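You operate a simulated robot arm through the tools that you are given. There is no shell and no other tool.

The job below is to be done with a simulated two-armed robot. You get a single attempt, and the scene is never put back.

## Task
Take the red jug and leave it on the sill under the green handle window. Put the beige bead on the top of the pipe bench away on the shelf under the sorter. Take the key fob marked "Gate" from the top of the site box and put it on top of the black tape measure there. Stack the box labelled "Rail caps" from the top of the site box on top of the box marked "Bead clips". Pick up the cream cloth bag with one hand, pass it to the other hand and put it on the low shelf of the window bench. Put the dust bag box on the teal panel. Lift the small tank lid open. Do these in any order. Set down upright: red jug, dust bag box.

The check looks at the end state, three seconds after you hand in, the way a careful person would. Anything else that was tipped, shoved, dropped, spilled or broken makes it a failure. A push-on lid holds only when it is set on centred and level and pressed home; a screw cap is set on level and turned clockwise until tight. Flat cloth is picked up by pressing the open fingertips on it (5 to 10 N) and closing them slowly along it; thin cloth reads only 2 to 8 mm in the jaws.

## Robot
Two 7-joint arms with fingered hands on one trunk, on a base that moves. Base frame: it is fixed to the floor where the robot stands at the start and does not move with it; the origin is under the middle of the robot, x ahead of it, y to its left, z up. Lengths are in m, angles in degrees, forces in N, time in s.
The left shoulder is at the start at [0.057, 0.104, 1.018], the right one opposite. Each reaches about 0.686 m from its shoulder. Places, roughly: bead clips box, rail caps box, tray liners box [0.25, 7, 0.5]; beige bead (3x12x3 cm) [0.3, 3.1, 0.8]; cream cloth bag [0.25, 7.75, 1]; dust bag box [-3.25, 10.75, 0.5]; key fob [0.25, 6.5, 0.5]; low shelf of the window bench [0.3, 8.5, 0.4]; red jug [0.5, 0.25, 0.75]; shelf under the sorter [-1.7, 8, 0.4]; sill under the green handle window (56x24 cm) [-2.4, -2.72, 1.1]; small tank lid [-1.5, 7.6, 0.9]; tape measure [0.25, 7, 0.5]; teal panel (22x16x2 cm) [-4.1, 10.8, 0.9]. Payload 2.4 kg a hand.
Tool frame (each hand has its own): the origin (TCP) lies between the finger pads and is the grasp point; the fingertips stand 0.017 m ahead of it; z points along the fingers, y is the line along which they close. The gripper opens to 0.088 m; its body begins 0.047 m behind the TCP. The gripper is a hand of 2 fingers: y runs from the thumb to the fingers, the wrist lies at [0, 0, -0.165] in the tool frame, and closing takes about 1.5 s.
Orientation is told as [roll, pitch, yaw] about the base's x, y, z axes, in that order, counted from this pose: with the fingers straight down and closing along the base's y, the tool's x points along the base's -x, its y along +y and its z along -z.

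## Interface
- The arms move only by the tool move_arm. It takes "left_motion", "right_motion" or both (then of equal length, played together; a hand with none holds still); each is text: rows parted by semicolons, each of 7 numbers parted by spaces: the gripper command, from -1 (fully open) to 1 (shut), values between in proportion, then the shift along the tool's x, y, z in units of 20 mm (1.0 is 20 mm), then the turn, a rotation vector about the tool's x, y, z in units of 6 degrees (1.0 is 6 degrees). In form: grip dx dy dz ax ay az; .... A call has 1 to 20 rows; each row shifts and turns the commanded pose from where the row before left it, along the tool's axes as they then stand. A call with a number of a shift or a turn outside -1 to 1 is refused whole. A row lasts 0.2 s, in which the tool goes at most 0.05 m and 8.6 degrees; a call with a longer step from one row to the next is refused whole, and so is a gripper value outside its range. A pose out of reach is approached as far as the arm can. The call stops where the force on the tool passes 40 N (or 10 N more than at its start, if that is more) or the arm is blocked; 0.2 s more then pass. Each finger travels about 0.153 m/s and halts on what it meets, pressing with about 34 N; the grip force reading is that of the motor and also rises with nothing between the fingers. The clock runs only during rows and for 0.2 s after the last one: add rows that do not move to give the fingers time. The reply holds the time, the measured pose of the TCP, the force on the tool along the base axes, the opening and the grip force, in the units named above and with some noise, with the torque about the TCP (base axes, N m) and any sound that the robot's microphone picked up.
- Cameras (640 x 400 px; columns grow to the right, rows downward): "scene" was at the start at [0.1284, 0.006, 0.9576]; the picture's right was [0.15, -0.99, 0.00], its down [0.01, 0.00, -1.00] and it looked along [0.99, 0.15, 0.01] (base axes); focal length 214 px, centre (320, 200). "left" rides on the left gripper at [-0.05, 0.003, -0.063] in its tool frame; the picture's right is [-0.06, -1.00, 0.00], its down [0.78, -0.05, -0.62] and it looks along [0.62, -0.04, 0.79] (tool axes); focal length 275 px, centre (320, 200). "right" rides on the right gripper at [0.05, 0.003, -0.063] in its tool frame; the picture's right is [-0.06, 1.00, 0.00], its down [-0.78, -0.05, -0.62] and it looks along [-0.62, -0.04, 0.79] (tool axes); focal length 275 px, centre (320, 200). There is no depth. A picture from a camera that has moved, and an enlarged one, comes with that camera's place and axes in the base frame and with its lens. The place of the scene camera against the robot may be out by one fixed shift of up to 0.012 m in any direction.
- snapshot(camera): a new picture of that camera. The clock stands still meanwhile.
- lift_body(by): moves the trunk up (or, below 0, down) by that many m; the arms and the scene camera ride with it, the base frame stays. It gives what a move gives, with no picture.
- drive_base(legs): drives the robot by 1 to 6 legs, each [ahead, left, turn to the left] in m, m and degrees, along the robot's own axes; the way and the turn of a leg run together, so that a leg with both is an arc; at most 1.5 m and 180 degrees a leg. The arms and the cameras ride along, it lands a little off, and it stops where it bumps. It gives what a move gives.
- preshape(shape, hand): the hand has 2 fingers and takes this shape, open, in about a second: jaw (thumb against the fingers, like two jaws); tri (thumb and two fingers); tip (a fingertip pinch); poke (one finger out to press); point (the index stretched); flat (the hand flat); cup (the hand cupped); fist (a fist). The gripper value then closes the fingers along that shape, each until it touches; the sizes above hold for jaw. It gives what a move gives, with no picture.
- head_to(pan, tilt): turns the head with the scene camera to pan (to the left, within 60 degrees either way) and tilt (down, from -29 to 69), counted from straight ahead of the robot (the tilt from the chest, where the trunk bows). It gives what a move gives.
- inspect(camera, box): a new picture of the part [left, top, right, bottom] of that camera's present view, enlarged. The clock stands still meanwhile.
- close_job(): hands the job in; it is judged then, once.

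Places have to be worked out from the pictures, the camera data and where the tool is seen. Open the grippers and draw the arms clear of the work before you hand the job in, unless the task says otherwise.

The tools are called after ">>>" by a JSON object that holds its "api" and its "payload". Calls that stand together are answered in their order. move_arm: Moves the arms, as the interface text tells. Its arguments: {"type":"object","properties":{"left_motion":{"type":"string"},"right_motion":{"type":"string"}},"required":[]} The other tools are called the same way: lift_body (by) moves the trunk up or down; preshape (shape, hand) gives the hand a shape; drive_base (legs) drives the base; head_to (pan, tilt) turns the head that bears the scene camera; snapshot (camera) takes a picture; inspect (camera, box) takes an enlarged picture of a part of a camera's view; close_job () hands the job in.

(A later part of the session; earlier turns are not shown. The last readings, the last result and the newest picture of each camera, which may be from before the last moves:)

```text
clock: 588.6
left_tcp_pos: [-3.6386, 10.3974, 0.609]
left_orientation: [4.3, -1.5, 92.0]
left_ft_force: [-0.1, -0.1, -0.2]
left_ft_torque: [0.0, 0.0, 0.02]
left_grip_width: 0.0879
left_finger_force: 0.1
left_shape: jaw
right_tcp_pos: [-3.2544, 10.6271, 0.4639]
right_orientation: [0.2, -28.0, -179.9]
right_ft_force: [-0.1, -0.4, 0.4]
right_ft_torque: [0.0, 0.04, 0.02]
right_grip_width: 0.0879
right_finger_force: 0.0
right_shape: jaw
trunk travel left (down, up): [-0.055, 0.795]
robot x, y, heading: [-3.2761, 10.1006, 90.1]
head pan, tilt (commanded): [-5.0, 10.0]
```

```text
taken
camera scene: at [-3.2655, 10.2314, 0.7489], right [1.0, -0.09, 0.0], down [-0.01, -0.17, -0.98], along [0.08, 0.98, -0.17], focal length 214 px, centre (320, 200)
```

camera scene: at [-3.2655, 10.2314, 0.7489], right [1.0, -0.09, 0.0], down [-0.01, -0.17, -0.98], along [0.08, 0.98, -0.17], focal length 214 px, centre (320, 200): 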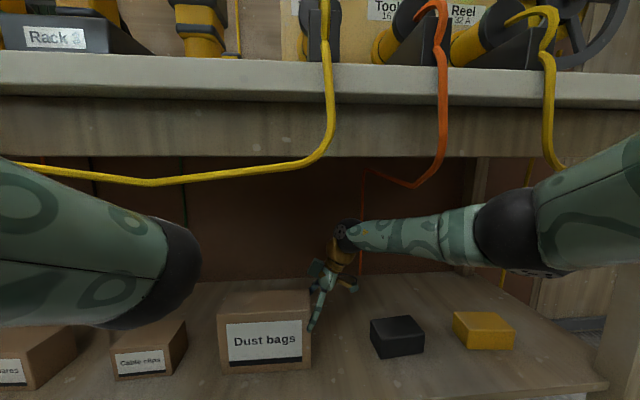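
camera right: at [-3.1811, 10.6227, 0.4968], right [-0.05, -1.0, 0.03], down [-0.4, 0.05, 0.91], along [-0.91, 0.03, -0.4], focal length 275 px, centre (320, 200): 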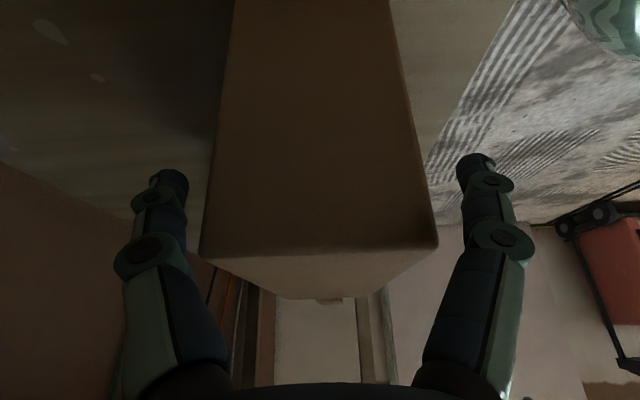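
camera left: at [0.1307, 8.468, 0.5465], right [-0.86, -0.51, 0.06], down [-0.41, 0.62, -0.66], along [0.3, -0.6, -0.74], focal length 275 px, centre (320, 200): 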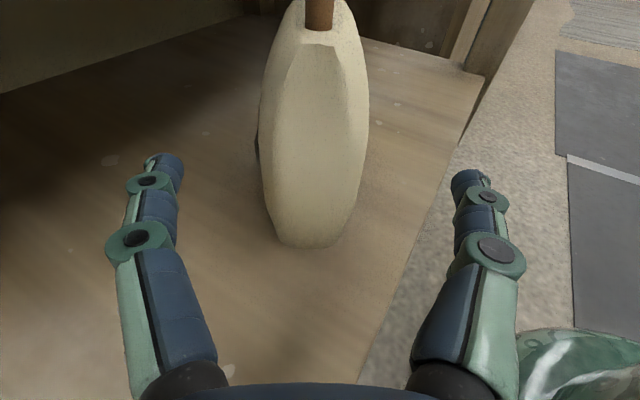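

The box is well aligned between the fingers (top z≈0.48, right face x≈−3.245). I continue left and slightly up towards its middle.

>>> {"api": "move_arm", "payload": {"right_motion": "-1 -0.684 0 0.3635 0 0 0; -1 -0.684 0 0.3635 0 0 0; -1 -0.258 0 -0.486 0 0 0; -1 -0.589 0 0.313 0 0 0; -1 -0.589 0 0.313 0 0 0; -1 -0.589 0 0.313 0 0 0; -1 0 0 0 0 0 0"}}

>>> {"api": "snapshot", "payload": {"camera": "right"}}

>>> {"api": "snapshot", "payload": {"camera": "scene"}}

```text
clock: 590.2
left_tcp_pos: [-3.6396, 10.3962, 0.6084]
left_orientation: [4.3, -1.5, 91.9]
left_ft_force: [0.1, -0.4, 0.4]
left_ft_torque: [-0.01, 0.02, 0.05]
left_grip_width: 0.0879
left_finger_force: 0.0
left_shape: jaw
right_tcp_pos: [-3.3279, 10.6258, 0.4753]
right_orientation: [0.0, -28.0, -179.8]
right_ft_force: [0.3, 0.5, 0.9]
right_ft_torque: [-0.03, -0.02, 0.01]
right_grip_width: 0.0878
right_finger_force: 0.0
right_shape: jaw
trunk travel left (down, up): [-0.055, 0.795]
robot x, y, heading: [-3.2815, 10.1007, 90.3]
head pan, tilt (commanded): [-5.0, 10.0]
```

```text
taken
camera right: at [-3.2548, 10.6221, 0.5077], right [-0.05, -1.0, 0.03], down [-0.4, 0.05, 0.91], along [-0.91, 0.03, -0.4], focal length 275 px, centre (320, 200)
```

right: 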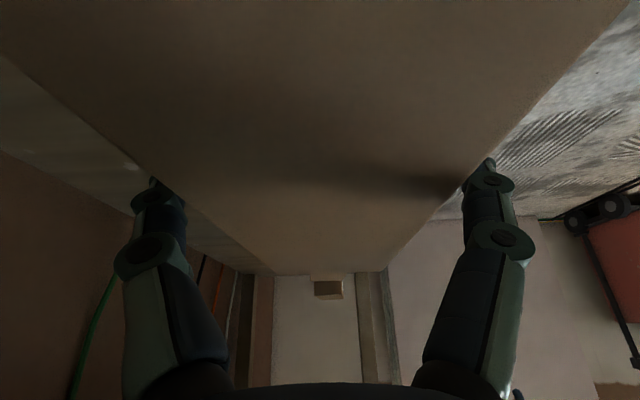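

```text
taken
camera scene: at [-3.2655, 10.2315, 0.7489], right [1.0, -0.09, 0.0], down [-0.01, -0.17, -0.98], along [0.08, 0.98, -0.17], focal length 214 px, centre (320, 200)
```

scene: 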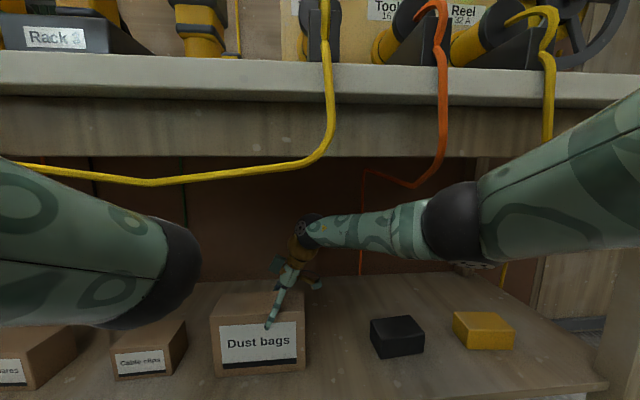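

The fingers are in front of and behind the box near its middle. I close on it.

>>> {"api": "move_arm", "payload": {"right_motion": "-0.9 -0.1 0 0.05 0 0 0; -0.75 0 0 0 0 0 0; -0.6 0 0 0 0 0 0; -0.45 0 0 0 0 0 0; -0.3 0 0 0 0 0 0; -0.15 0 0 0 0 0 0; -0.1 0 0 0 0 0 0; -0.1 0 0 0 0 0 0"}}

>>> {"api": "snapshot", "payload": {"camera": "right"}}

>>> {"api": "inspect", "payload": {"camera": "scene", "box": [180, 200, 360, 390]}}

```text
clock: 592.0
left_tcp_pos: [-3.6388, 10.3971, 0.6075]
left_orientation: [4.3, -1.6, 91.9]
left_ft_force: [0.1, 0.5, -0.1]
left_ft_torque: [-0.01, -0.01, 0.0]
left_grip_width: 0.0877
left_finger_force: 0.0
left_shape: jaw
right_tcp_pos: [-3.3307, 10.6259, 0.4748]
right_orientation: [0.1, -28.0, -179.8]
right_ft_force: [-1.1, 0.6, -0.8]
right_ft_torque: [-0.05, 0.01, 0.04]
right_grip_width: 0.0655
right_finger_force: 33.9
right_shape: jaw
trunk travel left (down, up): [-0.055, 0.795]
robot x, y, heading: [-3.2763, 10.1035, 90.3]
head pan, tilt (commanded): [-5.0, 10.0]
```

```text
taken
camera right: at [-3.257, 10.6221, 0.507], right [-0.05, -1.0, 0.03], down [-0.4, 0.05, 0.91], along [-0.91, 0.03, -0.4], focal length 275 px, centre (320, 200)
```

right: 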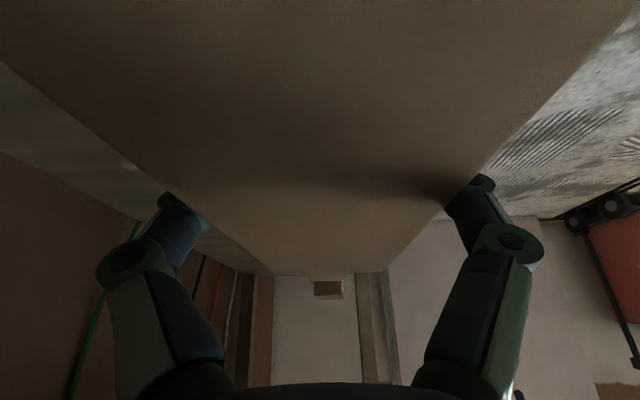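

```text
2.11 times, centred on (270, 295) of scene
camera zoom: at [-3.2656, 10.2315, 0.7489], right [1.0, -0.09, 0.0], down [-0.01, -0.17, -0.98], along [0.08, 0.98, -0.17], focal length 452 px, centre (425, 0)
```

zoom: 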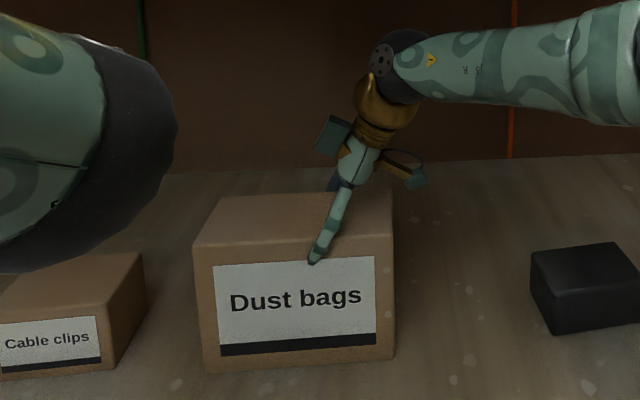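

The box is gripped (6.55 cm, 34 N) near its middle. I lift just 8 mm and check that it stays level.

>>> {"api": "lift_body", "payload": {"by": 0.008}}

>>> {"api": "inspect", "payload": {"camera": "scene", "box": [180, 200, 360, 390]}}

```text
clock: 592.5
left_tcp_pos: [-3.6395, 10.3967, 0.6165]
left_orientation: [4.3, -1.4, 91.9]
left_ft_force: [1.1, 0.2, 0.5]
left_ft_torque: [-0.03, 0.03, 0.02]
left_grip_width: 0.0876
left_finger_force: 0.1
left_shape: jaw
right_tcp_pos: [-3.329, 10.6268, 0.4825]
right_orientation: [0.2, -28.1, -179.9]
right_ft_force: [0.2, -0.6, -3.5]
right_ft_torque: [-0.01, -0.07, 0.03]
right_grip_width: 0.0655
right_finger_force: 33.7
right_shape: jaw
trunk travel left (down, up): [-0.063, 0.787]
robot x, y, heading: [-3.2765, 10.101, 89.8]
head pan, tilt (commanded): [-5.0, 10.0]
```

```text
2.11 times, centred on (270, 295) of scene
camera zoom: at [-3.2655, 10.2312, 0.7566], right [1.0, -0.09, 0.0], down [-0.01, -0.17, -0.98], along [0.08, 0.98, -0.17], focal length 452 px, centre (425, 0)
```

zoom: 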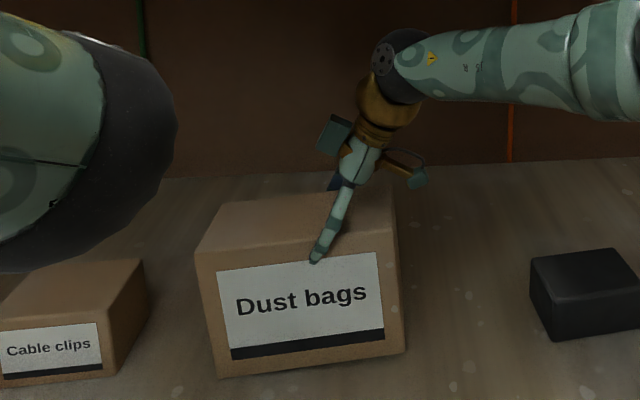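

The box hangs slightly left-end-low because the grip is ~1.7 cm off centre. I turn the hand 5° to level it, then back straight out from under the bench.

>>> {"api": "move_arm", "payload": {"right_motion": "-0.1 0 0 0 0 -0.5 0; -0.1 0 0 0 0 -0.5 0; -0.1 0 0 0 0 0 0"}}

>>> {"api": "inspect", "payload": {"camera": "scene", "box": [180, 200, 360, 390]}}

```text
clock: 593.3
left_tcp_pos: [-3.6393, 10.3961, 0.6167]
left_orientation: [4.3, -1.5, 91.9]
left_ft_force: [1.0, -0.1, 0.4]
left_ft_torque: [0.02, 0.03, 0.02]
left_grip_width: 0.0878
left_finger_force: 0.1
left_shape: jaw
right_tcp_pos: [-3.3301, 10.6275, 0.4821]
right_orientation: [0.2, -34.1, -179.9]
right_ft_force: [0.1, -0.1, -3.8]
right_ft_torque: [0.0, -0.06, -0.03]
right_grip_width: 0.0652
right_finger_force: 34.2
right_shape: jaw
trunk travel left (down, up): [-0.063, 0.787]
robot x, y, heading: [-3.2768, 10.0999, 90.4]
head pan, tilt (commanded): [-5.0, 10.0]
```

```text
2.11 times, centred on (270, 295) of scene
camera zoom: at [-3.2656, 10.2312, 0.7565], right [1.0, -0.09, 0.0], down [-0.01, -0.17, -0.98], along [0.08, 0.98, -0.17], focal length 452 px, centre (425, 0)
```

zoom: 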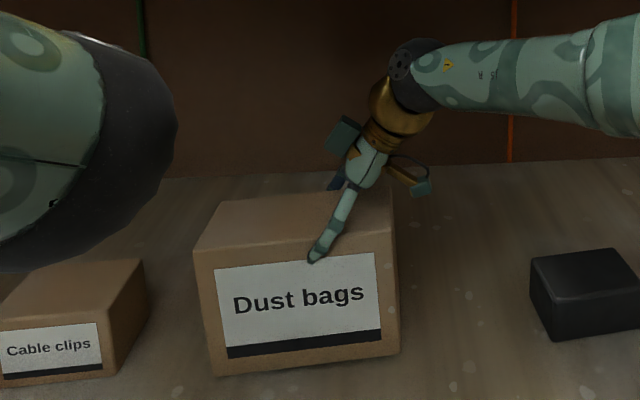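

It pivots about the grip, so I set it down, re-open, and re-grip 1.7 cm further left for balance.

>>> {"api": "lift_body", "payload": {"by": -0.008}}

>>> {"api": "move_arm", "payload": {"right_motion": "-0.3 0 0 0 0 0 0; -0.6 0 0 0 0 0 0; -0.9 0 0 0 0 0 0; -1 0 0 0 0 0.5 0; -1 -0.14 0 -0.2 0 0.5 0; -1 -0.75 0 0.4 0 0 0; -1 -0.13 0 0.07 0 0 0; -1 0.12 0 0.2 0 0 0; -1 0 0 0 0 0 0"}}

>>> {"api": "inspect", "payload": {"camera": "scene", "box": [180, 200, 360, 390]}}

>>> {"api": "snapshot", "payload": {"camera": "right"}}

```text
clock: 593.9
left_tcp_pos: [-3.6388, 10.3971, 0.6094]
left_orientation: [4.3, -1.5, 91.9]
left_ft_force: [-0.4, -0.2, -0.3]
left_ft_torque: [0.02, 0.01, -0.04]
left_grip_width: 0.0877
left_finger_force: 0.1
left_shape: jaw
right_tcp_pos: [-3.3281, 10.6272, 0.4745]
right_orientation: [0.2, -34.0, -179.9]
right_ft_force: [-0.1, -0.5, -2.3]
right_ft_torque: [-0.04, -0.05, 0.0]
right_grip_width: 0.0654
right_finger_force: 33.8
right_shape: jaw
trunk travel left (down, up): [-0.055, 0.795]
robot x, y, heading: [-3.2781, 10.1002, 90.1]
head pan, tilt (commanded): [-5.0, 10.0]
```

```text
clock: 595.9
left_tcp_pos: [-3.6405, 10.3971, 0.6081]
left_orientation: [4.3, -1.5, 91.9]
left_ft_force: [-0.4, -0.9, 0.1]
left_ft_torque: [-0.03, -0.01, 0.03]
left_grip_width: 0.088
left_finger_force: 0.0
left_shape: jaw
right_tcp_pos: [-3.3492, 10.628, 0.4755]
right_orientation: [0.1, -28.0, -179.9]
right_ft_force: [0.8, 0.2, -0.5]
right_ft_torque: [0.02, -0.02, 0.02]
right_grip_width: 0.088
right_finger_force: 0.1
right_shape: jaw
trunk travel left (down, up): [-0.055, 0.795]
robot x, y, heading: [-3.277, 10.1004, 90.1]
head pan, tilt (commanded): [-5.0, 10.0]
```

```text
2.11 times, centred on (270, 295) of scene
camera zoom: at [-3.2655, 10.2315, 0.7489], right [1.0, -0.09, 0.0], down [-0.01, -0.17, -0.98], along [0.08, 0.98, -0.17], focal length 452 px, centre (425, 0)
```

zoom: 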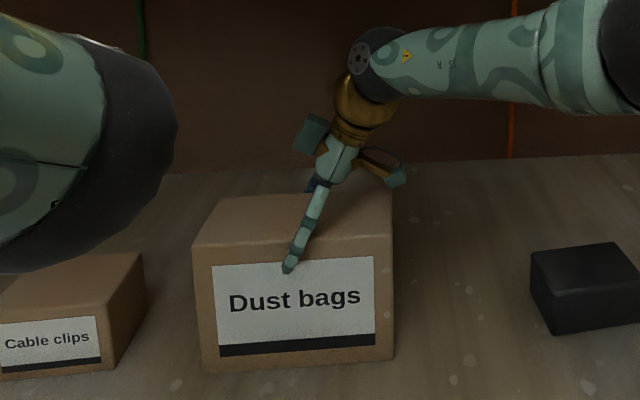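

```text
taken
camera right: at [-3.2762, 10.6233, 0.5088], right [-0.05, -1.0, 0.03], down [-0.4, 0.05, 0.91], along [-0.91, 0.03, -0.4], focal length 275 px, centre (320, 200)
```

right: 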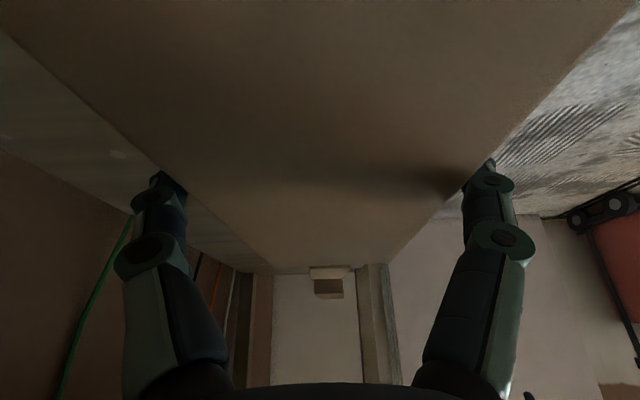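

Now the finger stands at the box's centre line. I close again and lift 8 mm to check.

>>> {"api": "move_arm", "payload": {"right_motion": "-0.9 0 0 0 0 0 0; -0.75 0 0 0 0 0 0; -0.6 0 0 0 0 0 0; -0.45 0 0 0 0 0 0; -0.3 0 0 0 0 0 0; -0.15 0 0 0 0 0 0; -0.1 0 0 0 0 0 0; -0.1 0 0 0 0 0 0"}}

>>> {"api": "lift_body", "payload": {"by": 0.008}}

>>> {"api": "inspect", "payload": {"camera": "scene", "box": [180, 200, 360, 390]}}

```text
clock: 597.7
left_tcp_pos: [-3.6392, 10.3969, 0.607]
left_orientation: [4.3, -1.5, 92.0]
left_ft_force: [-0.2, 0.1, 0.8]
left_ft_torque: [0.04, -0.01, 0.0]
left_grip_width: 0.088
left_finger_force: 0.0
left_shape: jaw
right_tcp_pos: [-3.3498, 10.6277, 0.4764]
right_orientation: [0.2, -28.0, -179.8]
right_ft_force: [-0.1, 0.0, -0.1]
right_ft_torque: [0.01, 0.02, 0.03]
right_grip_width: 0.0658
right_finger_force: 34.0
right_shape: jaw
trunk travel left (down, up): [-0.055, 0.795]
robot x, y, heading: [-3.2756, 10.1011, 90.0]
head pan, tilt (commanded): [-5.0, 10.0]
```

```text
clock: 598.3
left_tcp_pos: [-3.6399, 10.3976, 0.615]
left_orientation: [4.3, -1.5, 92.0]
left_ft_force: [0.2, 0.2, -0.1]
left_ft_torque: [-0.03, 0.01, -0.02]
left_grip_width: 0.0881
left_finger_force: 0.1
left_shape: jaw
right_tcp_pos: [-3.3489, 10.6271, 0.4808]
right_orientation: [0.2, -28.0, -179.9]
right_ft_force: [0.7, 0.5, -3.2]
right_ft_torque: [0.0, -0.03, 0.02]
right_grip_width: 0.0658
right_finger_force: 34.6
right_shape: jaw
trunk travel left (down, up): [-0.063, 0.787]
robot x, y, heading: [-3.2833, 10.1023, 90.2]
head pan, tilt (commanded): [-5.0, 10.0]
```

```text
2.11 times, centred on (270, 295) of scene
camera zoom: at [-3.2655, 10.2312, 0.7565], right [1.0, -0.09, 0.0], down [-0.01, -0.17, -0.98], along [0.08, 0.98, -0.17], focal length 452 px, centre (425, 0)
```

zoom: 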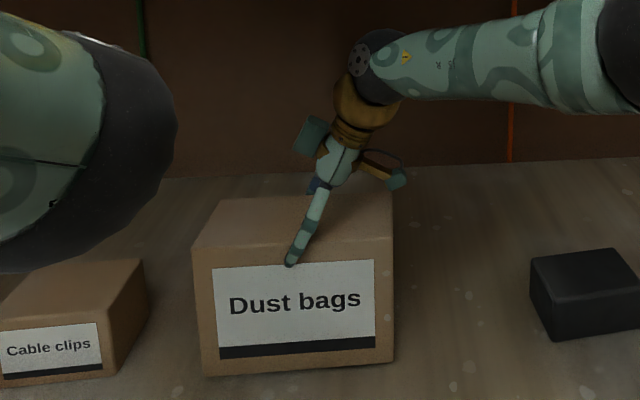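

The box is level now. I raise 4 mm more and back straight out.

>>> {"api": "lift_body", "payload": {"by": 0.005}}

>>> {"api": "drive_base", "payload": {"legs": [[-0.12, 0, 0]]}}

>>> {"api": "snapshot", "payload": {"camera": "scene"}}

```text
clock: 598.8
left_tcp_pos: [-3.6383, 10.3957, 0.6202]
left_orientation: [4.3, -1.5, 91.9]
left_ft_force: [0.2, 0.0, -1.3]
left_ft_torque: [0.02, -0.01, 0.02]
left_grip_width: 0.0877
left_finger_force: 0.0
left_shape: jaw
right_tcp_pos: [-3.3488, 10.6264, 0.487]
right_orientation: [0.1, -27.9, -179.8]
right_ft_force: [0.2, -0.7, -4.3]
right_ft_torque: [0.01, 0.01, 0.01]
right_grip_width: 0.0655
right_finger_force: 33.7
right_shape: jaw
trunk travel left (down, up): [-0.068, 0.782]
robot x, y, heading: [-3.2784, 10.1005, 90.1]
head pan, tilt (commanded): [-5.0, 10.0]
```

```text
clock: 600.0
left_tcp_pos: [-3.6383, 10.2773, 0.6206]
left_orientation: [4.3, -1.5, 91.8]
left_ft_force: [-0.2, -0.2, -0.2]
left_ft_torque: [0.0, -0.02, 0.05]
left_grip_width: 0.0877
left_finger_force: 0.0
left_shape: jaw
right_tcp_pos: [-3.3484, 10.5066, 0.488]
right_orientation: [0.3, -28.0, 180.0]
right_ft_force: [-0.1, 0.4, -3.8]
right_ft_torque: [0.05, -0.02, -0.03]
right_grip_width: 0.0654
right_finger_force: 33.5
right_shape: jaw
trunk travel left (down, up): [-0.068, 0.782]
robot x, y, heading: [-3.2806, 9.9793, 89.9]
head pan, tilt (commanded): [-5.0, 10.0]
```

```text
taken
camera scene: at [-3.2652, 10.1105, 0.7613], right [1.0, -0.09, 0.0], down [-0.02, -0.17, -0.98], along [0.09, 0.98, -0.17], focal length 214 px, centre (320, 200)
```

scene: 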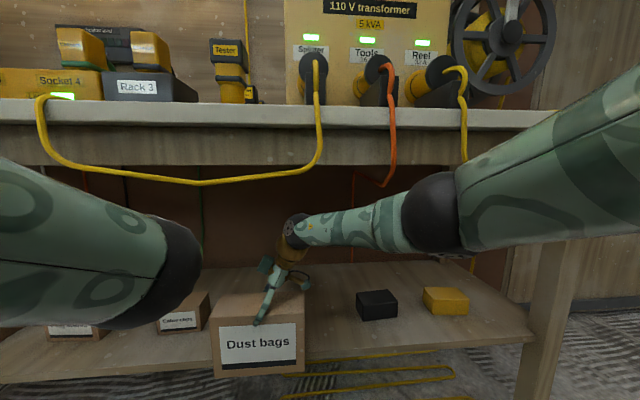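

The box is half out and the cables are untouched. I continue backing out.

>>> {"api": "drive_base", "payload": {"legs": [[-0.25, 0, 0]]}}

>>> {"api": "snapshot", "payload": {"camera": "scene"}}

```text
clock: 601.9
left_tcp_pos: [-3.6393, 10.0314, 0.6206]
left_orientation: [4.3, -1.5, 92.0]
left_ft_force: [0.0, 0.2, 0.7]
left_ft_torque: [-0.07, 0.0, -0.05]
left_grip_width: 0.0879
left_finger_force: 0.0
left_shape: jaw
right_tcp_pos: [-3.3506, 10.2617, 0.4874]
right_orientation: [0.1, -28.0, -179.8]
right_ft_force: [0.4, -0.4, -4.0]
right_ft_torque: [0.01, -0.01, 0.0]
right_grip_width: 0.0656
right_finger_force: 34.4
right_shape: jaw
trunk travel left (down, up): [-0.068, 0.782]
robot x, y, heading: [-3.2777, 9.7355, 90.3]
head pan, tilt (commanded): [-5.0, 10.0]
```

```text
taken
camera scene: at [-3.2656, 9.8662, 0.7613], right [1.0, -0.08, 0.0], down [-0.01, -0.17, -0.98], along [0.08, 0.98, -0.17], focal length 214 px, centre (320, 200)
```

scene: 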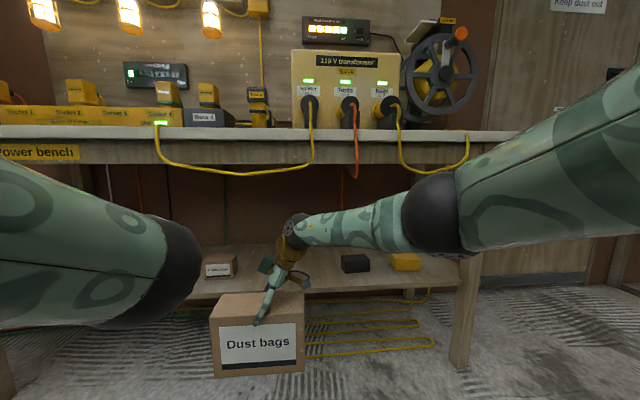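

The box is out and level (−4 N). I raise it well above the bench clutter and move left until I'm opposite the teal panel.

>>> {"api": "lift_body", "payload": {"by": 0.4}}

>>> {"api": "lift_body", "payload": {"by": 0.23}}

>>> {"api": "drive_base", "payload": {"legs": [[0, 0.73, 0]]}}

>>> {"api": "head_to", "payload": {"pan": 5, "tilt": 25}}

>>> {"api": "snapshot", "payload": {"camera": "scene"}}

```text
clock: 605.7
left_tcp_pos: [-3.6385, 10.032, 1.0209]
left_orientation: [4.3, -1.5, 92.0]
left_ft_force: [0.5, 0.5, -0.2]
left_ft_torque: [-0.02, -0.02, 0.01]
left_grip_width: 0.0879
left_finger_force: 0.1
left_shape: jaw
right_tcp_pos: [-3.3497, 10.2717, 0.9715]
right_orientation: [-10.6, -27.6, -174.8]
right_ft_force: [-0.8, -0.6, -4.2]
right_ft_torque: [-0.03, 0.01, -0.02]
right_grip_width: 0.0657
right_finger_force: 33.6
right_shape: jaw
trunk travel left (down, up): [-0.468, 0.382]
robot x, y, heading: [-3.2764, 9.7361, 89.8]
head pan, tilt (commanded): [-5.0, 10.0]
```

```text
clock: 608.1
left_tcp_pos: [-3.6393, 10.0327, 1.2516]
left_orientation: [4.3, -1.4, 92.0]
left_ft_force: [0.2, 0.9, 0.8]
left_ft_torque: [0.02, -0.01, -0.01]
left_grip_width: 0.0879
left_finger_force: 0.0
left_shape: jaw
right_tcp_pos: [-3.3496, 10.2701, 1.2182]
right_orientation: [-12.7, -27.4, -173.8]
right_ft_force: [-0.3, 0.5, -2.7]
right_ft_torque: [-0.05, 0.0, 0.0]
right_grip_width: 0.0656
right_finger_force: 34.3
right_shape: jaw
trunk travel left (down, up): [-0.698, 0.152]
robot x, y, heading: [-3.2764, 9.739, 89.9]
head pan, tilt (commanded): [-5.0, 10.0]
```

```text
clock: 612.1
left_tcp_pos: [-4.3841, 10.0164, 1.2508]
left_orientation: [4.3, -1.6, 93.1]
left_ft_force: [0.1, 0.3, 0.5]
left_ft_torque: [0.0, -0.01, 0.01]
left_grip_width: 0.0878
left_finger_force: 0.1
left_shape: jaw
right_tcp_pos: [-4.0992, 10.2606, 1.2186]
right_orientation: [-12.8, -27.4, -172.7]
right_ft_force: [-0.2, 0.3, -2.9]
right_ft_torque: [-0.05, -0.01, 0.03]
right_grip_width: 0.0657
right_finger_force: 34.1
right_shape: jaw
trunk travel left (down, up): [-0.698, 0.152]
robot x, y, heading: [-4.0163, 9.7327, 91.3]
head pan, tilt (commanded): [-5.0, 10.0]
```

```text
clock: 612.9
left_tcp_pos: [-4.384, 10.0157, 1.2518]
left_orientation: [4.3, -1.5, 93.1]
left_ft_force: [1.0, 0.8, -0.3]
left_ft_torque: [0.02, 0.0, 0.0]
left_grip_width: 0.0879
left_finger_force: 0.1
left_shape: jaw
right_tcp_pos: [-4.0969, 10.2609, 1.2175]
right_orientation: [-12.7, -27.4, -172.7]
right_ft_force: [0.3, -0.5, -3.3]
right_ft_torque: [-0.03, 0.0, -0.04]
right_grip_width: 0.0659
right_finger_force: 34.4
right_shape: jaw
trunk travel left (down, up): [-0.698, 0.152]
robot x, y, heading: [-4.0148, 9.7279, 91.1]
head pan, tilt (commanded): [5.0, 25.0]
```

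```text
taken
camera scene: at [-4.0226, 9.8386, 1.3658], right [0.99, 0.11, 0.0], down [0.05, -0.42, -0.91], along [-0.1, 0.9, -0.42], focal length 214 px, centre (320, 200)
```

scene: 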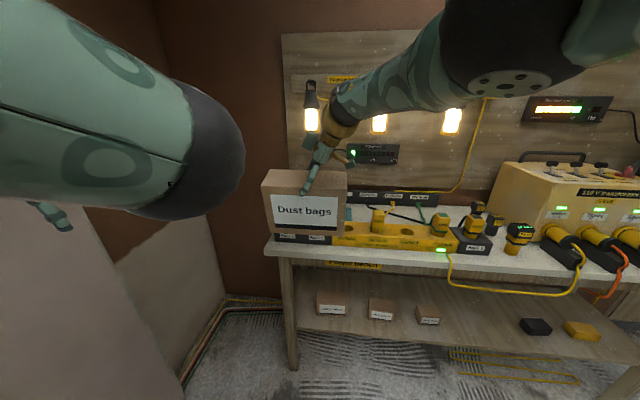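

While rising the arm settled into a slightly rolled pose (roll −13°, yaw −173°). I level the hand again before going over the bench.

>>> {"api": "move_arm", "payload": {"right_motion": "-0.1 0 0 0 0.6 0 0; -0.1 0 0 0 0.6 0 0; -0.1 0 0 0 0.6 0 0; -0.1 0 0 0 0.6 0 0.05; -0.1 0 0 0 0 0 0"}}

>>> {"api": "snapshot", "payload": {"camera": "scene"}}

>>> {"api": "snapshot", "payload": {"camera": "right"}}

```text
clock: 614.1
left_tcp_pos: [-4.3833, 10.017, 1.2522]
left_orientation: [4.3, -1.5, 93.0]
left_ft_force: [0.5, -0.5, 0.2]
left_ft_torque: [0.01, -0.01, 0.02]
left_grip_width: 0.0878
left_finger_force: 0.0
left_shape: jaw
right_tcp_pos: [-4.099, 10.2613, 1.2171]
right_orientation: [-26.9, -27.5, -172.9]
right_ft_force: [0.1, 0.6, -4.7]
right_ft_torque: [-0.07, 0.0, -0.02]
right_grip_width: 0.0661
right_finger_force: 34.6
right_shape: jaw
trunk travel left (down, up): [-0.698, 0.152]
robot x, y, heading: [-4.0187, 9.7292, 91.1]
head pan, tilt (commanded): [5.0, 25.0]
```

```text
taken
camera scene: at [-4.0226, 9.8386, 1.3657], right [0.99, 0.11, 0.0], down [0.05, -0.42, -0.91], along [-0.1, 0.9, -0.42], focal length 214 px, centre (320, 200)
```

scene: 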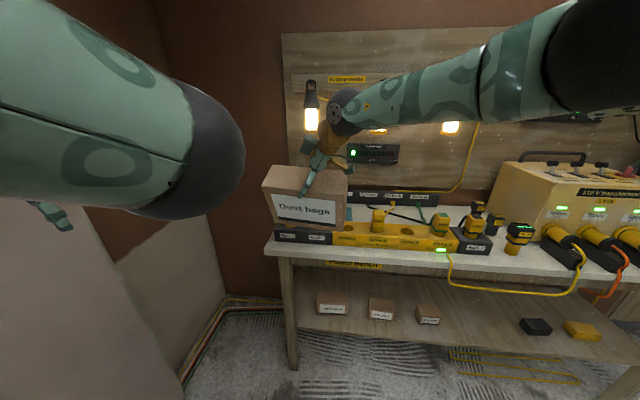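

```text
taken
camera right: at [-4.0264, 10.2367, 1.2434], right [-0.15, -0.91, -0.37], down [-0.4, -0.29, 0.87], along [-0.9, 0.28, -0.32], focal length 275 px, centre (320, 200)
```

right: 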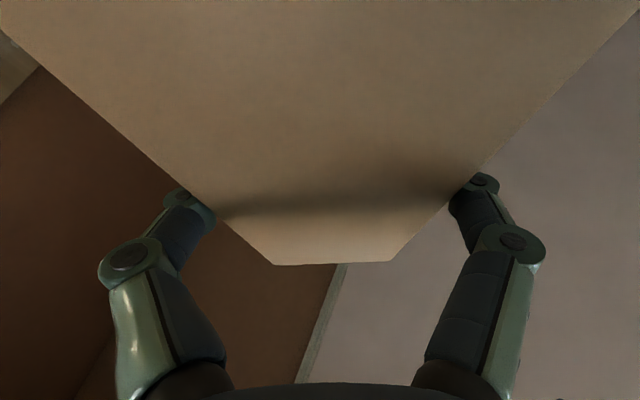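

That was the wrong sense (box leaning now). I rotate back the other way to level it.

>>> {"api": "move_arm", "payload": {"right_motion": "-0.1 0 0 0 -0.68 0 0.63; -0.1 0 0 0 -0.68 0 0.63; -0.1 0 0 0 -0.68 0 0.63; -0.1 0 0 0 -0.68 0 0.63; -0.1 0 0 0 -0.68 0 0.63; -0.1 0 0 0 0 0 0"}}

>>> {"api": "snapshot", "payload": {"camera": "scene"}}

>>> {"api": "snapshot", "payload": {"camera": "right"}}

```text
clock: 615.5
left_tcp_pos: [-4.3824, 10.0158, 1.2526]
left_orientation: [4.2, -1.5, 93.1]
left_ft_force: [-0.1, 0.0, 0.0]
left_ft_torque: [0.01, 0.02, -0.03]
left_grip_width: 0.088
left_finger_force: 0.0
left_shape: jaw
right_tcp_pos: [-4.0959, 10.2421, 1.2129]
right_orientation: [4.1, -31.3, 165.6]
right_ft_force: [1.0, -0.3, -3.8]
right_ft_torque: [0.05, -0.04, 0.01]
right_grip_width: 0.0658
right_finger_force: 34.2
right_shape: jaw
right hand out of reach, approached as far as the arm can: row 4, 5
trunk travel left (down, up): [-0.698, 0.152]
robot x, y, heading: [-4.0199, 9.7269, 91.3]
head pan, tilt (commanded): [5.0, 25.0]
```

```text
taken
camera scene: at [-4.0227, 9.8385, 1.3657], right [0.99, 0.11, 0.0], down [0.05, -0.42, -0.91], along [-0.1, 0.9, -0.42], focal length 214 px, centre (320, 200)
```

scene: 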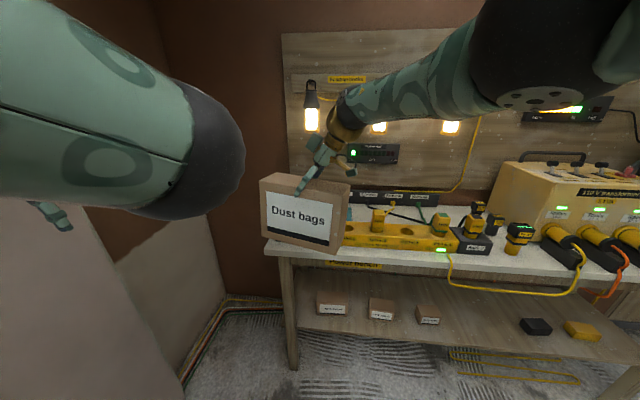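

```text
taken
camera right: at [-4.0223, 10.2244, 1.2418], right [-0.26, -0.96, 0.1], down [-0.32, 0.18, 0.93], along [-0.91, 0.21, -0.35], focal length 275 px, centre (320, 200)
```

right: 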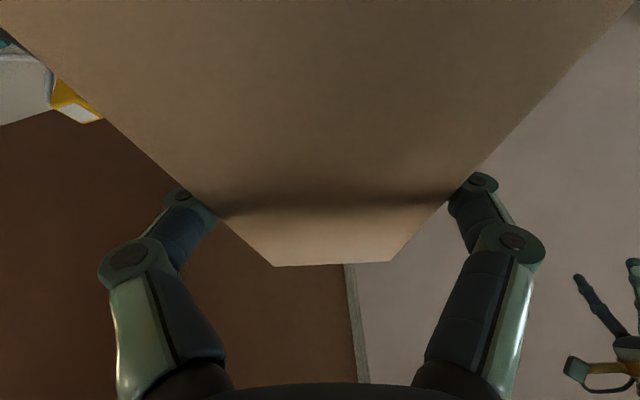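

Close: roll 4°, yaw 166°. I correct the remaining yaw.

>>> {"api": "move_arm", "payload": {"right_motion": "-0.1 0 0 0 -0.22 0 -0.8; -0.1 0 0 0 -0.22 0 -0.8; -0.1 0 0 0 -0.22 0 -0.8; -0.1 0 0 0 0 0 0"}}

```text
clock: 616.5
left_tcp_pos: [-4.383, 10.0172, 1.252]
left_orientation: [4.4, -1.6, 93.0]
left_ft_force: [0.6, -0.5, -0.5]
left_ft_torque: [-0.01, -0.01, 0.01]
left_grip_width: 0.088
left_finger_force: 0.1
left_shape: jaw
right_tcp_pos: [-4.0929, 10.234, 1.2128]
right_orientation: [-0.7, -31.7, -177.2]
right_ft_force: [0.1, 0.3, -3.4]
right_ft_torque: [0.02, -0.03, 0.02]
right_grip_width: 0.0657
right_finger_force: 34.3
right_shape: jaw
right hand out of reach, approached as far as the arm can: row 2
trunk travel left (down, up): [-0.698, 0.152]
robot x, y, heading: [-4.0169, 9.7257, 90.9]
head pan, tilt (commanded): [5.0, 25.0]
```

The hand is level again. I lower 9 cm, fine-tune the tilt, and drive forward over the racks towards the panel.

>>> {"api": "move_arm", "payload": {"right_motion": "-0.1 0 0 0 0 0.5 0.3; -0.1 0 0 0 0 0 0"}}

>>> {"api": "lift_body", "payload": {"by": -0.09}}

>>> {"api": "drive_base", "payload": {"legs": [[0.36, -0.01, -1]]}}

>>> {"api": "head_to", "payload": {"pan": 5, "tilt": 35}}

>>> {"api": "snapshot", "payload": {"camera": "scene"}}

```text
clock: 617.1
left_tcp_pos: [-4.3843, 10.0168, 1.2507]
left_orientation: [4.4, -1.6, 93.0]
left_ft_force: [0.3, 0.2, -0.1]
left_ft_torque: [-0.02, -0.02, 0.01]
left_grip_width: 0.0879
left_finger_force: 0.0
left_shape: jaw
right_tcp_pos: [-4.0936, 10.2336, 1.2126]
right_orientation: [0.2, -28.6, -179.5]
right_ft_force: [-0.5, 0.3, -3.2]
right_ft_torque: [0.0, 0.0, 0.0]
right_grip_width: 0.0656
right_finger_force: 33.6
right_shape: jaw
right hand out of reach, approached as far as the arm can: row 1
trunk travel left (down, up): [-0.698, 0.152]
robot x, y, heading: [-4.0183, 9.726, 91.3]
head pan, tilt (commanded): [5.0, 25.0]
```

```text
clock: 618.3
left_tcp_pos: [-4.383, 10.016, 1.1611]
left_orientation: [4.3, -1.5, 93.2]
left_ft_force: [-0.6, -0.1, 0.4]
left_ft_torque: [0.03, 0.02, 0.0]
left_grip_width: 0.0878
left_finger_force: 0.0
left_shape: jaw
right_tcp_pos: [-4.0942, 10.2339, 1.1238]
right_orientation: [0.2, -28.7, -179.4]
right_ft_force: [0.9, -1.0, -3.8]
right_ft_torque: [0.03, -0.04, 0.01]
right_grip_width: 0.0657
right_finger_force: 34.1
right_shape: jaw
trunk travel left (down, up): [-0.608, 0.242]
robot x, y, heading: [-4.0165, 9.7278, 91.0]
head pan, tilt (commanded): [5.0, 25.0]
```

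```text
clock: 620.6
left_tcp_pos: [-4.3718, 10.3819, 1.1598]
left_orientation: [4.3, -1.5, 92.0]
left_ft_force: [-0.7, -0.1, 0.3]
left_ft_torque: [-0.04, -0.04, -0.02]
left_grip_width: 0.0877
left_finger_force: 0.1
left_shape: jaw
right_tcp_pos: [-4.0778, 10.5932, 1.1226]
right_orientation: [0.4, -28.7, 179.4]
right_ft_force: [-0.2, 0.7, -3.9]
right_ft_torque: [0.01, -0.03, -0.01]
right_grip_width: 0.0657
right_finger_force: 33.8
right_shape: jaw
trunk travel left (down, up): [-0.608, 0.242]
robot x, y, heading: [-4.0124, 10.0855, 90.2]
head pan, tilt (commanded): [5.0, 25.0]
```

```text
clock: 621.4
left_tcp_pos: [-4.3728, 10.3803, 1.1614]
left_orientation: [4.2, -1.5, 92.0]
left_ft_force: [-0.4, 0.7, -1.3]
left_ft_torque: [0.01, 0.03, -0.04]
left_grip_width: 0.0879
left_finger_force: 0.0
left_shape: jaw
right_tcp_pos: [-4.0781, 10.592, 1.123]
right_orientation: [0.3, -28.6, 179.6]
right_ft_force: [0.9, 0.0, -3.0]
right_ft_torque: [0.02, -0.03, 0.0]
right_grip_width: 0.0657
right_finger_force: 33.9
right_shape: jaw
trunk travel left (down, up): [-0.608, 0.242]
robot x, y, heading: [-4.0111, 10.0866, 90.0]
head pan, tilt (commanded): [5.0, 35.0]
```

```text
taken
camera scene: at [-4.0143, 10.1926, 1.2599], right [1.0, 0.09, 0.0], down [0.05, -0.57, -0.82], along [-0.07, 0.82, -0.57], focal length 214 px, centre (320, 200)
```

scene: 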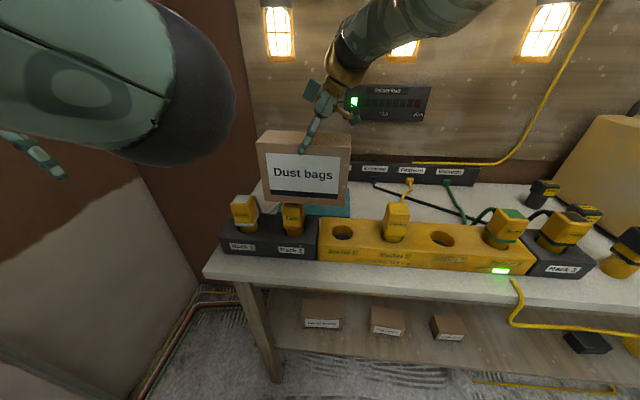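

The box is above the racks with the panel just behind. I move forward the remaining 16 cm.

>>> {"api": "drive_base", "payload": {"legs": [[0.16, 0, 0]]}}

>>> {"api": "snapshot", "payload": {"camera": "scene"}}

>>> {"api": "snapshot", "payload": {"camera": "right"}}

```text
clock: 622.8
left_tcp_pos: [-4.3748, 10.5382, 1.161]
left_orientation: [4.2, -1.6, 92.4]
left_ft_force: [-0.3, 0.0, 0.4]
left_ft_torque: [-0.02, 0.01, -0.02]
left_grip_width: 0.088
left_finger_force: 0.0
left_shape: jaw
right_tcp_pos: [-4.0823, 10.7512, 1.1235]
right_orientation: [0.3, -28.7, 179.8]
right_ft_force: [-0.8, 0.4, -4.1]
right_ft_torque: [0.01, -0.01, 0.01]
right_grip_width: 0.066
right_finger_force: 34.4
right_shape: jaw
trunk travel left (down, up): [-0.608, 0.242]
robot x, y, heading: [-4.0111, 10.2443, 90.4]
head pan, tilt (commanded): [5.0, 35.0]
```

```text
taken
camera scene: at [-4.0159, 10.3522, 1.2597], right [1.0, 0.1, 0.0], down [0.06, -0.57, -0.82], along [-0.08, 0.81, -0.57], focal length 214 px, centre (320, 200)
```

scene: 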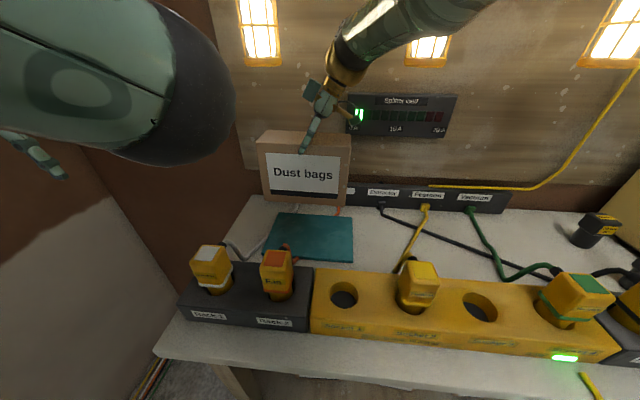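

```text
taken
camera right: at [-4.0085, 10.7474, 1.1539], right [-0.05, -1.0, 0.04], down [-0.39, 0.05, 0.92], along [-0.92, 0.04, -0.39], focal length 275 px, centre (320, 200)
```

right: 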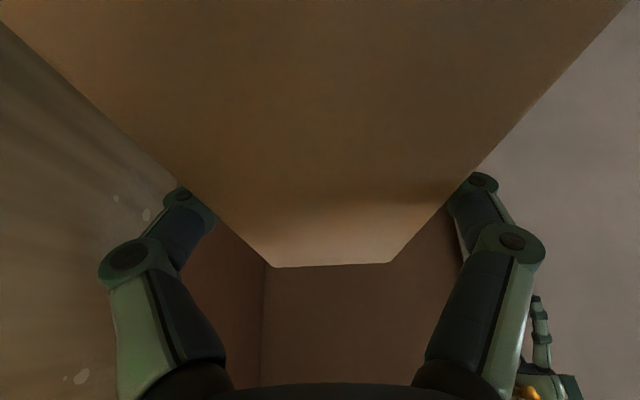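

The panel is clear to see: x −4.18…−3.97, y 10.67–10.84, centre about [−4.075, 10.757], right below the box. I zoom in to check for cables on it.

>>> {"api": "inspect", "payload": {"camera": "scene", "box": [220, 180, 380, 300]}}

```text
3.33 times, centred on (300, 240) of scene
camera zoom: at [-4.0159, 10.3522, 1.2597], right [1.0, 0.1, 0.0], down [0.06, -0.57, -0.82], along [-0.08, 0.81, -0.57], focal length 715 px, centre (387, 67)
```

zoom: 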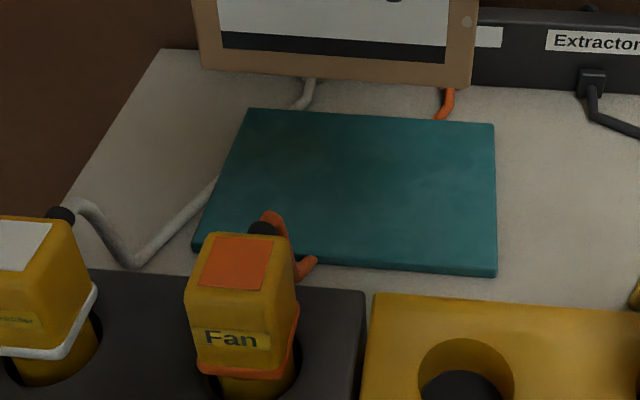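

The panel's top is clear (cables run beneath it). The box should go 2 cm further back to be centred; I do that and lower most of the way.

>>> {"api": "drive_base", "payload": {"legs": [[0.018, 0, 0]]}}

>>> {"api": "lift_body", "payload": {"by": -0.1}}

>>> {"api": "head_to", "payload": {"pan": 5, "tilt": 25}}

>>> {"api": "snapshot", "payload": {"camera": "scene"}}

>>> {"api": "inspect", "payload": {"camera": "scene", "box": [200, 120, 400, 270]}}

```text
clock: 623.5
left_tcp_pos: [-4.3746, 10.556, 1.1604]
left_orientation: [4.4, -1.3, 92.5]
left_ft_force: [0.0, -0.6, 0.0]
left_ft_torque: [-0.03, -0.02, -0.02]
left_grip_width: 0.088
left_finger_force: 0.1
left_shape: jaw
right_tcp_pos: [-4.0824, 10.7699, 1.1232]
right_orientation: [0.3, -28.6, 179.8]
right_ft_force: [-0.1, -0.4, -3.6]
right_ft_torque: [0.05, 0.0, 0.01]
right_grip_width: 0.0658
right_finger_force: 34.1
right_shape: jaw
trunk travel left (down, up): [-0.608, 0.242]
robot x, y, heading: [-4.0105, 10.2622, 90.5]
head pan, tilt (commanded): [5.0, 35.0]
```

```text
clock: 624.9
left_tcp_pos: [-4.3745, 10.555, 1.0616]
left_orientation: [4.3, -1.5, 92.4]
left_ft_force: [0.3, 0.2, 0.5]
left_ft_torque: [0.01, 0.04, 0.01]
left_grip_width: 0.0879
left_finger_force: 0.1
left_shape: jaw
right_tcp_pos: [-4.0832, 10.77, 1.0174]
right_orientation: [1.1, -28.8, 179.5]
right_ft_force: [-0.2, -0.3, -3.6]
right_ft_torque: [0.03, -0.04, -0.01]
right_grip_width: 0.0657
right_finger_force: 34.1
right_shape: jaw
trunk travel left (down, up): [-0.508, 0.342]
robot x, y, heading: [-4.0133, 10.2614, 90.2]
head pan, tilt (commanded): [5.0, 35.0]
```

```text
clock: 625.6
left_tcp_pos: [-4.3747, 10.5559, 1.0623]
left_orientation: [4.3, -1.6, 92.4]
left_ft_force: [-0.6, -0.2, 0.3]
left_ft_torque: [0.03, 0.01, 0.0]
left_grip_width: 0.0878
left_finger_force: 0.0
left_shape: jaw
right_tcp_pos: [-4.0831, 10.7697, 1.0166]
right_orientation: [1.0, -28.8, 179.5]
right_ft_force: [0.4, -0.4, -4.0]
right_ft_torque: [0.03, -0.01, 0.03]
right_grip_width: 0.0656
right_finger_force: 33.8
right_shape: jaw
trunk travel left (down, up): [-0.508, 0.342]
robot x, y, heading: [-4.0148, 10.2627, 90.4]
head pan, tilt (commanded): [5.0, 25.0]
```

```text
taken
camera scene: at [-4.0164, 10.3744, 1.1752], right [1.0, 0.1, 0.0], down [0.04, -0.42, -0.91], along [-0.09, 0.9, -0.42], focal length 214 px, centre (320, 200)
```

scene: 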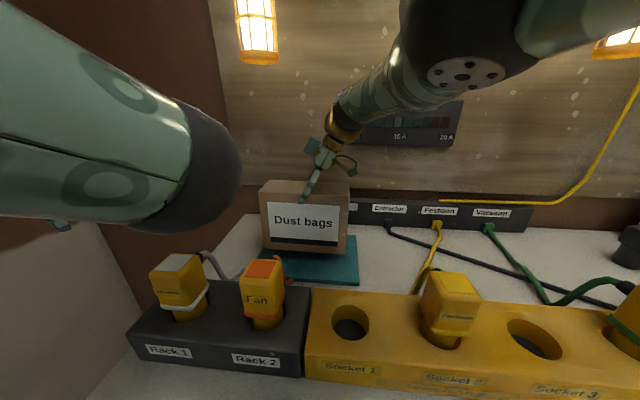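

```text
2.67 times, centred on (300, 195) of scene
camera zoom: at [-4.0164, 10.3744, 1.1752], right [1.0, 0.1, 0.0], down [0.04, -0.42, -0.91], along [-0.09, 0.9, -0.42], focal length 572 px, centre (373, 213)
```

zoom: 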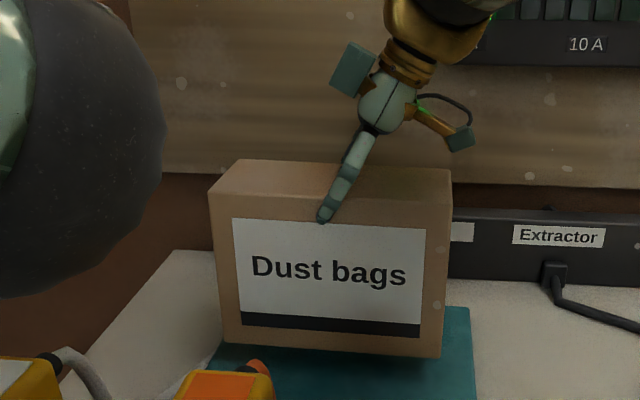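

The box is just above the panel. I lower in small steps until it touches.

>>> {"api": "lift_body", "payload": {"by": -0.02}}

>>> {"api": "lift_body", "payload": {"by": -0.008}}

>>> {"api": "inspect", "payload": {"camera": "scene", "box": [200, 120, 400, 270]}}

```text
clock: 626.3
left_tcp_pos: [-4.3757, 10.5545, 1.0417]
left_orientation: [4.3, -1.4, 92.5]
left_ft_force: [0.0, 0.7, -0.1]
left_ft_torque: [0.01, 0.01, 0.01]
left_grip_width: 0.088
left_finger_force: 0.0
left_shape: jaw
right_tcp_pos: [-4.0826, 10.7705, 0.9975]
right_orientation: [1.2, -28.8, 179.5]
right_ft_force: [-0.1, 0.5, -4.0]
right_ft_torque: [0.0, 0.0, 0.0]
right_grip_width: 0.0656
right_finger_force: 34.1
right_shape: jaw
trunk travel left (down, up): [-0.488, 0.362]
robot x, y, heading: [-4.015, 10.262, 90.6]
head pan, tilt (commanded): [5.0, 25.0]
```

```text
clock: 626.8
left_tcp_pos: [-4.3757, 10.5545, 1.0343]
left_orientation: [4.3, -1.5, 92.5]
left_ft_force: [0.3, -0.4, 0.5]
left_ft_torque: [-0.01, -0.02, -0.01]
left_grip_width: 0.0881
left_finger_force: 0.0
left_shape: jaw
right_tcp_pos: [-4.084, 10.7702, 0.9889]
right_orientation: [1.2, -28.6, 179.7]
right_ft_force: [0.1, 0.0, -1.8]
right_ft_torque: [0.02, -0.03, 0.03]
right_grip_width: 0.0661
right_finger_force: 34.2
right_shape: jaw
trunk travel left (down, up): [-0.48, 0.37]
robot x, y, heading: [-4.0135, 10.2601, 90.4]
head pan, tilt (commanded): [5.0, 25.0]
```

```text
2.67 times, centred on (300, 195) of scene
camera zoom: at [-4.0165, 10.3748, 1.147], right [1.0, 0.1, 0.0], down [0.04, -0.42, -0.91], along [-0.09, 0.9, -0.42], focal length 572 px, centre (373, 213)
```

zoom: 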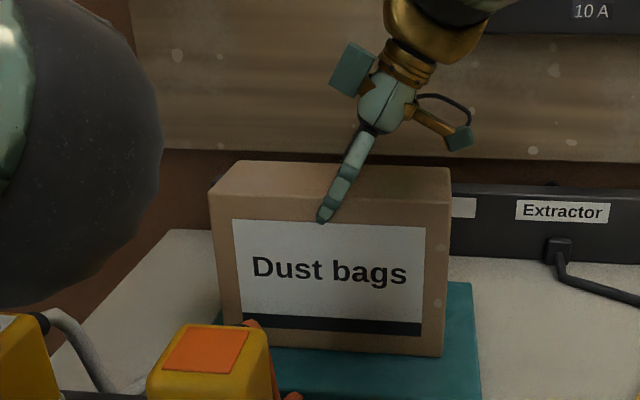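

Contact is beginning (−1.8 N left). I go 4 mm further.

>>> {"api": "lift_body", "payload": {"by": -0.004}}

>>> {"api": "inspect", "payload": {"camera": "scene", "box": [200, 120, 400, 270]}}

```text
clock: 627.4
left_tcp_pos: [-4.3747, 10.5539, 1.0297]
left_orientation: [4.2, -1.6, 92.4]
left_ft_force: [0.2, 0.4, 0.2]
left_ft_torque: [-0.04, 0.01, -0.03]
left_grip_width: 0.0877
left_finger_force: 0.1
left_shape: jaw
right_tcp_pos: [-4.0831, 10.771, 0.9869]
right_orientation: [1.0, -28.8, 179.5]
right_ft_force: [0.2, -0.5, 13.2]
right_ft_torque: [0.09, 0.0, 0.03]
right_grip_width: 0.0652
right_finger_force: 34.0
right_shape: jaw
trunk travel left (down, up): [-0.476, 0.374]
robot x, y, heading: [-4.0097, 10.2639, 90.3]
head pan, tilt (commanded): [5.0, 25.0]
```

```text
2.67 times, centred on (300, 195) of scene
camera zoom: at [-4.0163, 10.3737, 1.1433], right [1.0, 0.1, 0.0], down [0.04, -0.42, -0.91], along [-0.09, 0.9, -0.42], focal length 572 px, centre (373, 213)
```

zoom: 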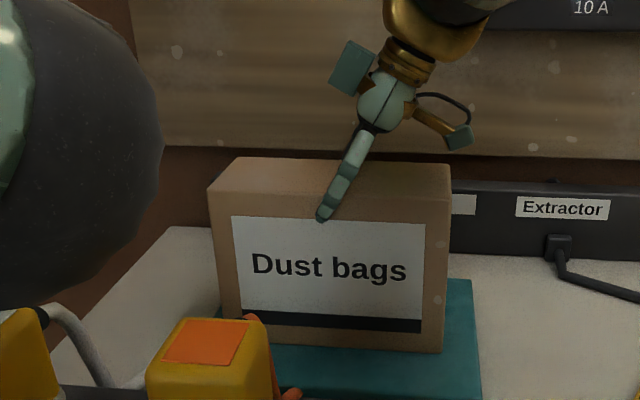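

The box stands on the panel (13 N). I ease up 2 mm and open the fingers.

>>> {"api": "lift_body", "payload": {"by": 0.002}}

>>> {"api": "move_arm", "payload": {"right_motion": "-0.3 0 0 0 0 0 0; -0.5 0 0 0 0 0 0; -0.65 0 0 0 0 0 0; -0.8 0 0 0 0 0 0; -0.9 0 0 0 0 0 0; -0.9 0 0 0 0 0 0"}}

>>> {"api": "inspect", "payload": {"camera": "scene", "box": [200, 120, 400, 270]}}

>>> {"api": "snapshot", "payload": {"camera": "right"}}

```text
clock: 627.9
left_tcp_pos: [-4.3758, 10.555, 1.0316]
left_orientation: [4.3, -1.6, 92.4]
left_ft_force: [-0.6, -0.1, 0.4]
left_ft_torque: [0.01, 0.02, -0.01]
left_grip_width: 0.088
left_finger_force: 0.0
left_shape: jaw
right_tcp_pos: [-4.0833, 10.7705, 0.9868]
right_orientation: [1.1, -28.6, 179.6]
right_ft_force: [0.3, 0.0, 7.4]
right_ft_torque: [0.12, 0.03, 0.02]
right_grip_width: 0.0651
right_finger_force: 34.3
right_shape: jaw
trunk travel left (down, up): [-0.478, 0.372]
robot x, y, heading: [-4.0114, 10.2618, 90.4]
head pan, tilt (commanded): [5.0, 25.0]
```

```text
clock: 629.3
left_tcp_pos: [-4.3746, 10.5552, 1.0313]
left_orientation: [4.3, -1.5, 92.4]
left_ft_force: [-0.5, -0.2, -1.2]
left_ft_torque: [0.02, -0.02, -0.01]
left_grip_width: 0.0877
left_finger_force: 0.0
left_shape: jaw
right_tcp_pos: [-4.0833, 10.7717, 0.9862]
right_orientation: [1.2, -28.7, 179.5]
right_ft_force: [-0.2, 0.5, 1.2]
right_ft_torque: [-0.01, 0.02, 0.01]
right_grip_width: 0.0836
right_finger_force: 0.1
right_shape: jaw
trunk travel left (down, up): [-0.478, 0.372]
robot x, y, heading: [-4.0135, 10.2632, 90.5]
head pan, tilt (commanded): [5.0, 25.0]
```

```text
2.67 times, centred on (300, 195) of scene
camera zoom: at [-4.0164, 10.3746, 1.1451], right [1.0, 0.1, 0.0], down [0.04, -0.42, -0.91], along [-0.09, 0.9, -0.42], focal length 572 px, centre (373, 213)
```

zoom: 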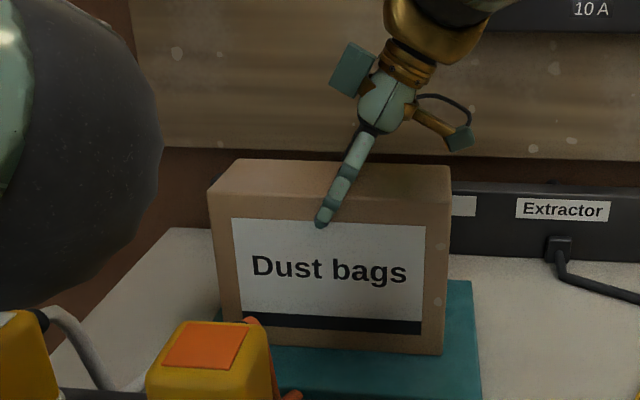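

```text
taken
camera right: at [-4.0095, 10.7676, 1.0187], right [-0.05, -1.0, 0.05], down [-0.39, 0.07, 0.92], along [-0.92, 0.03, -0.39], focal length 275 px, centre (320, 200)
```

right: 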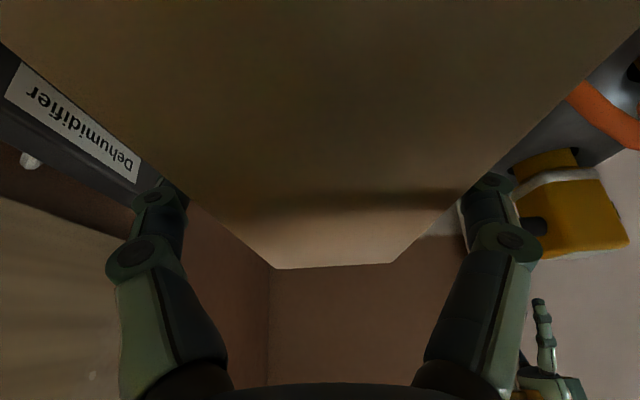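

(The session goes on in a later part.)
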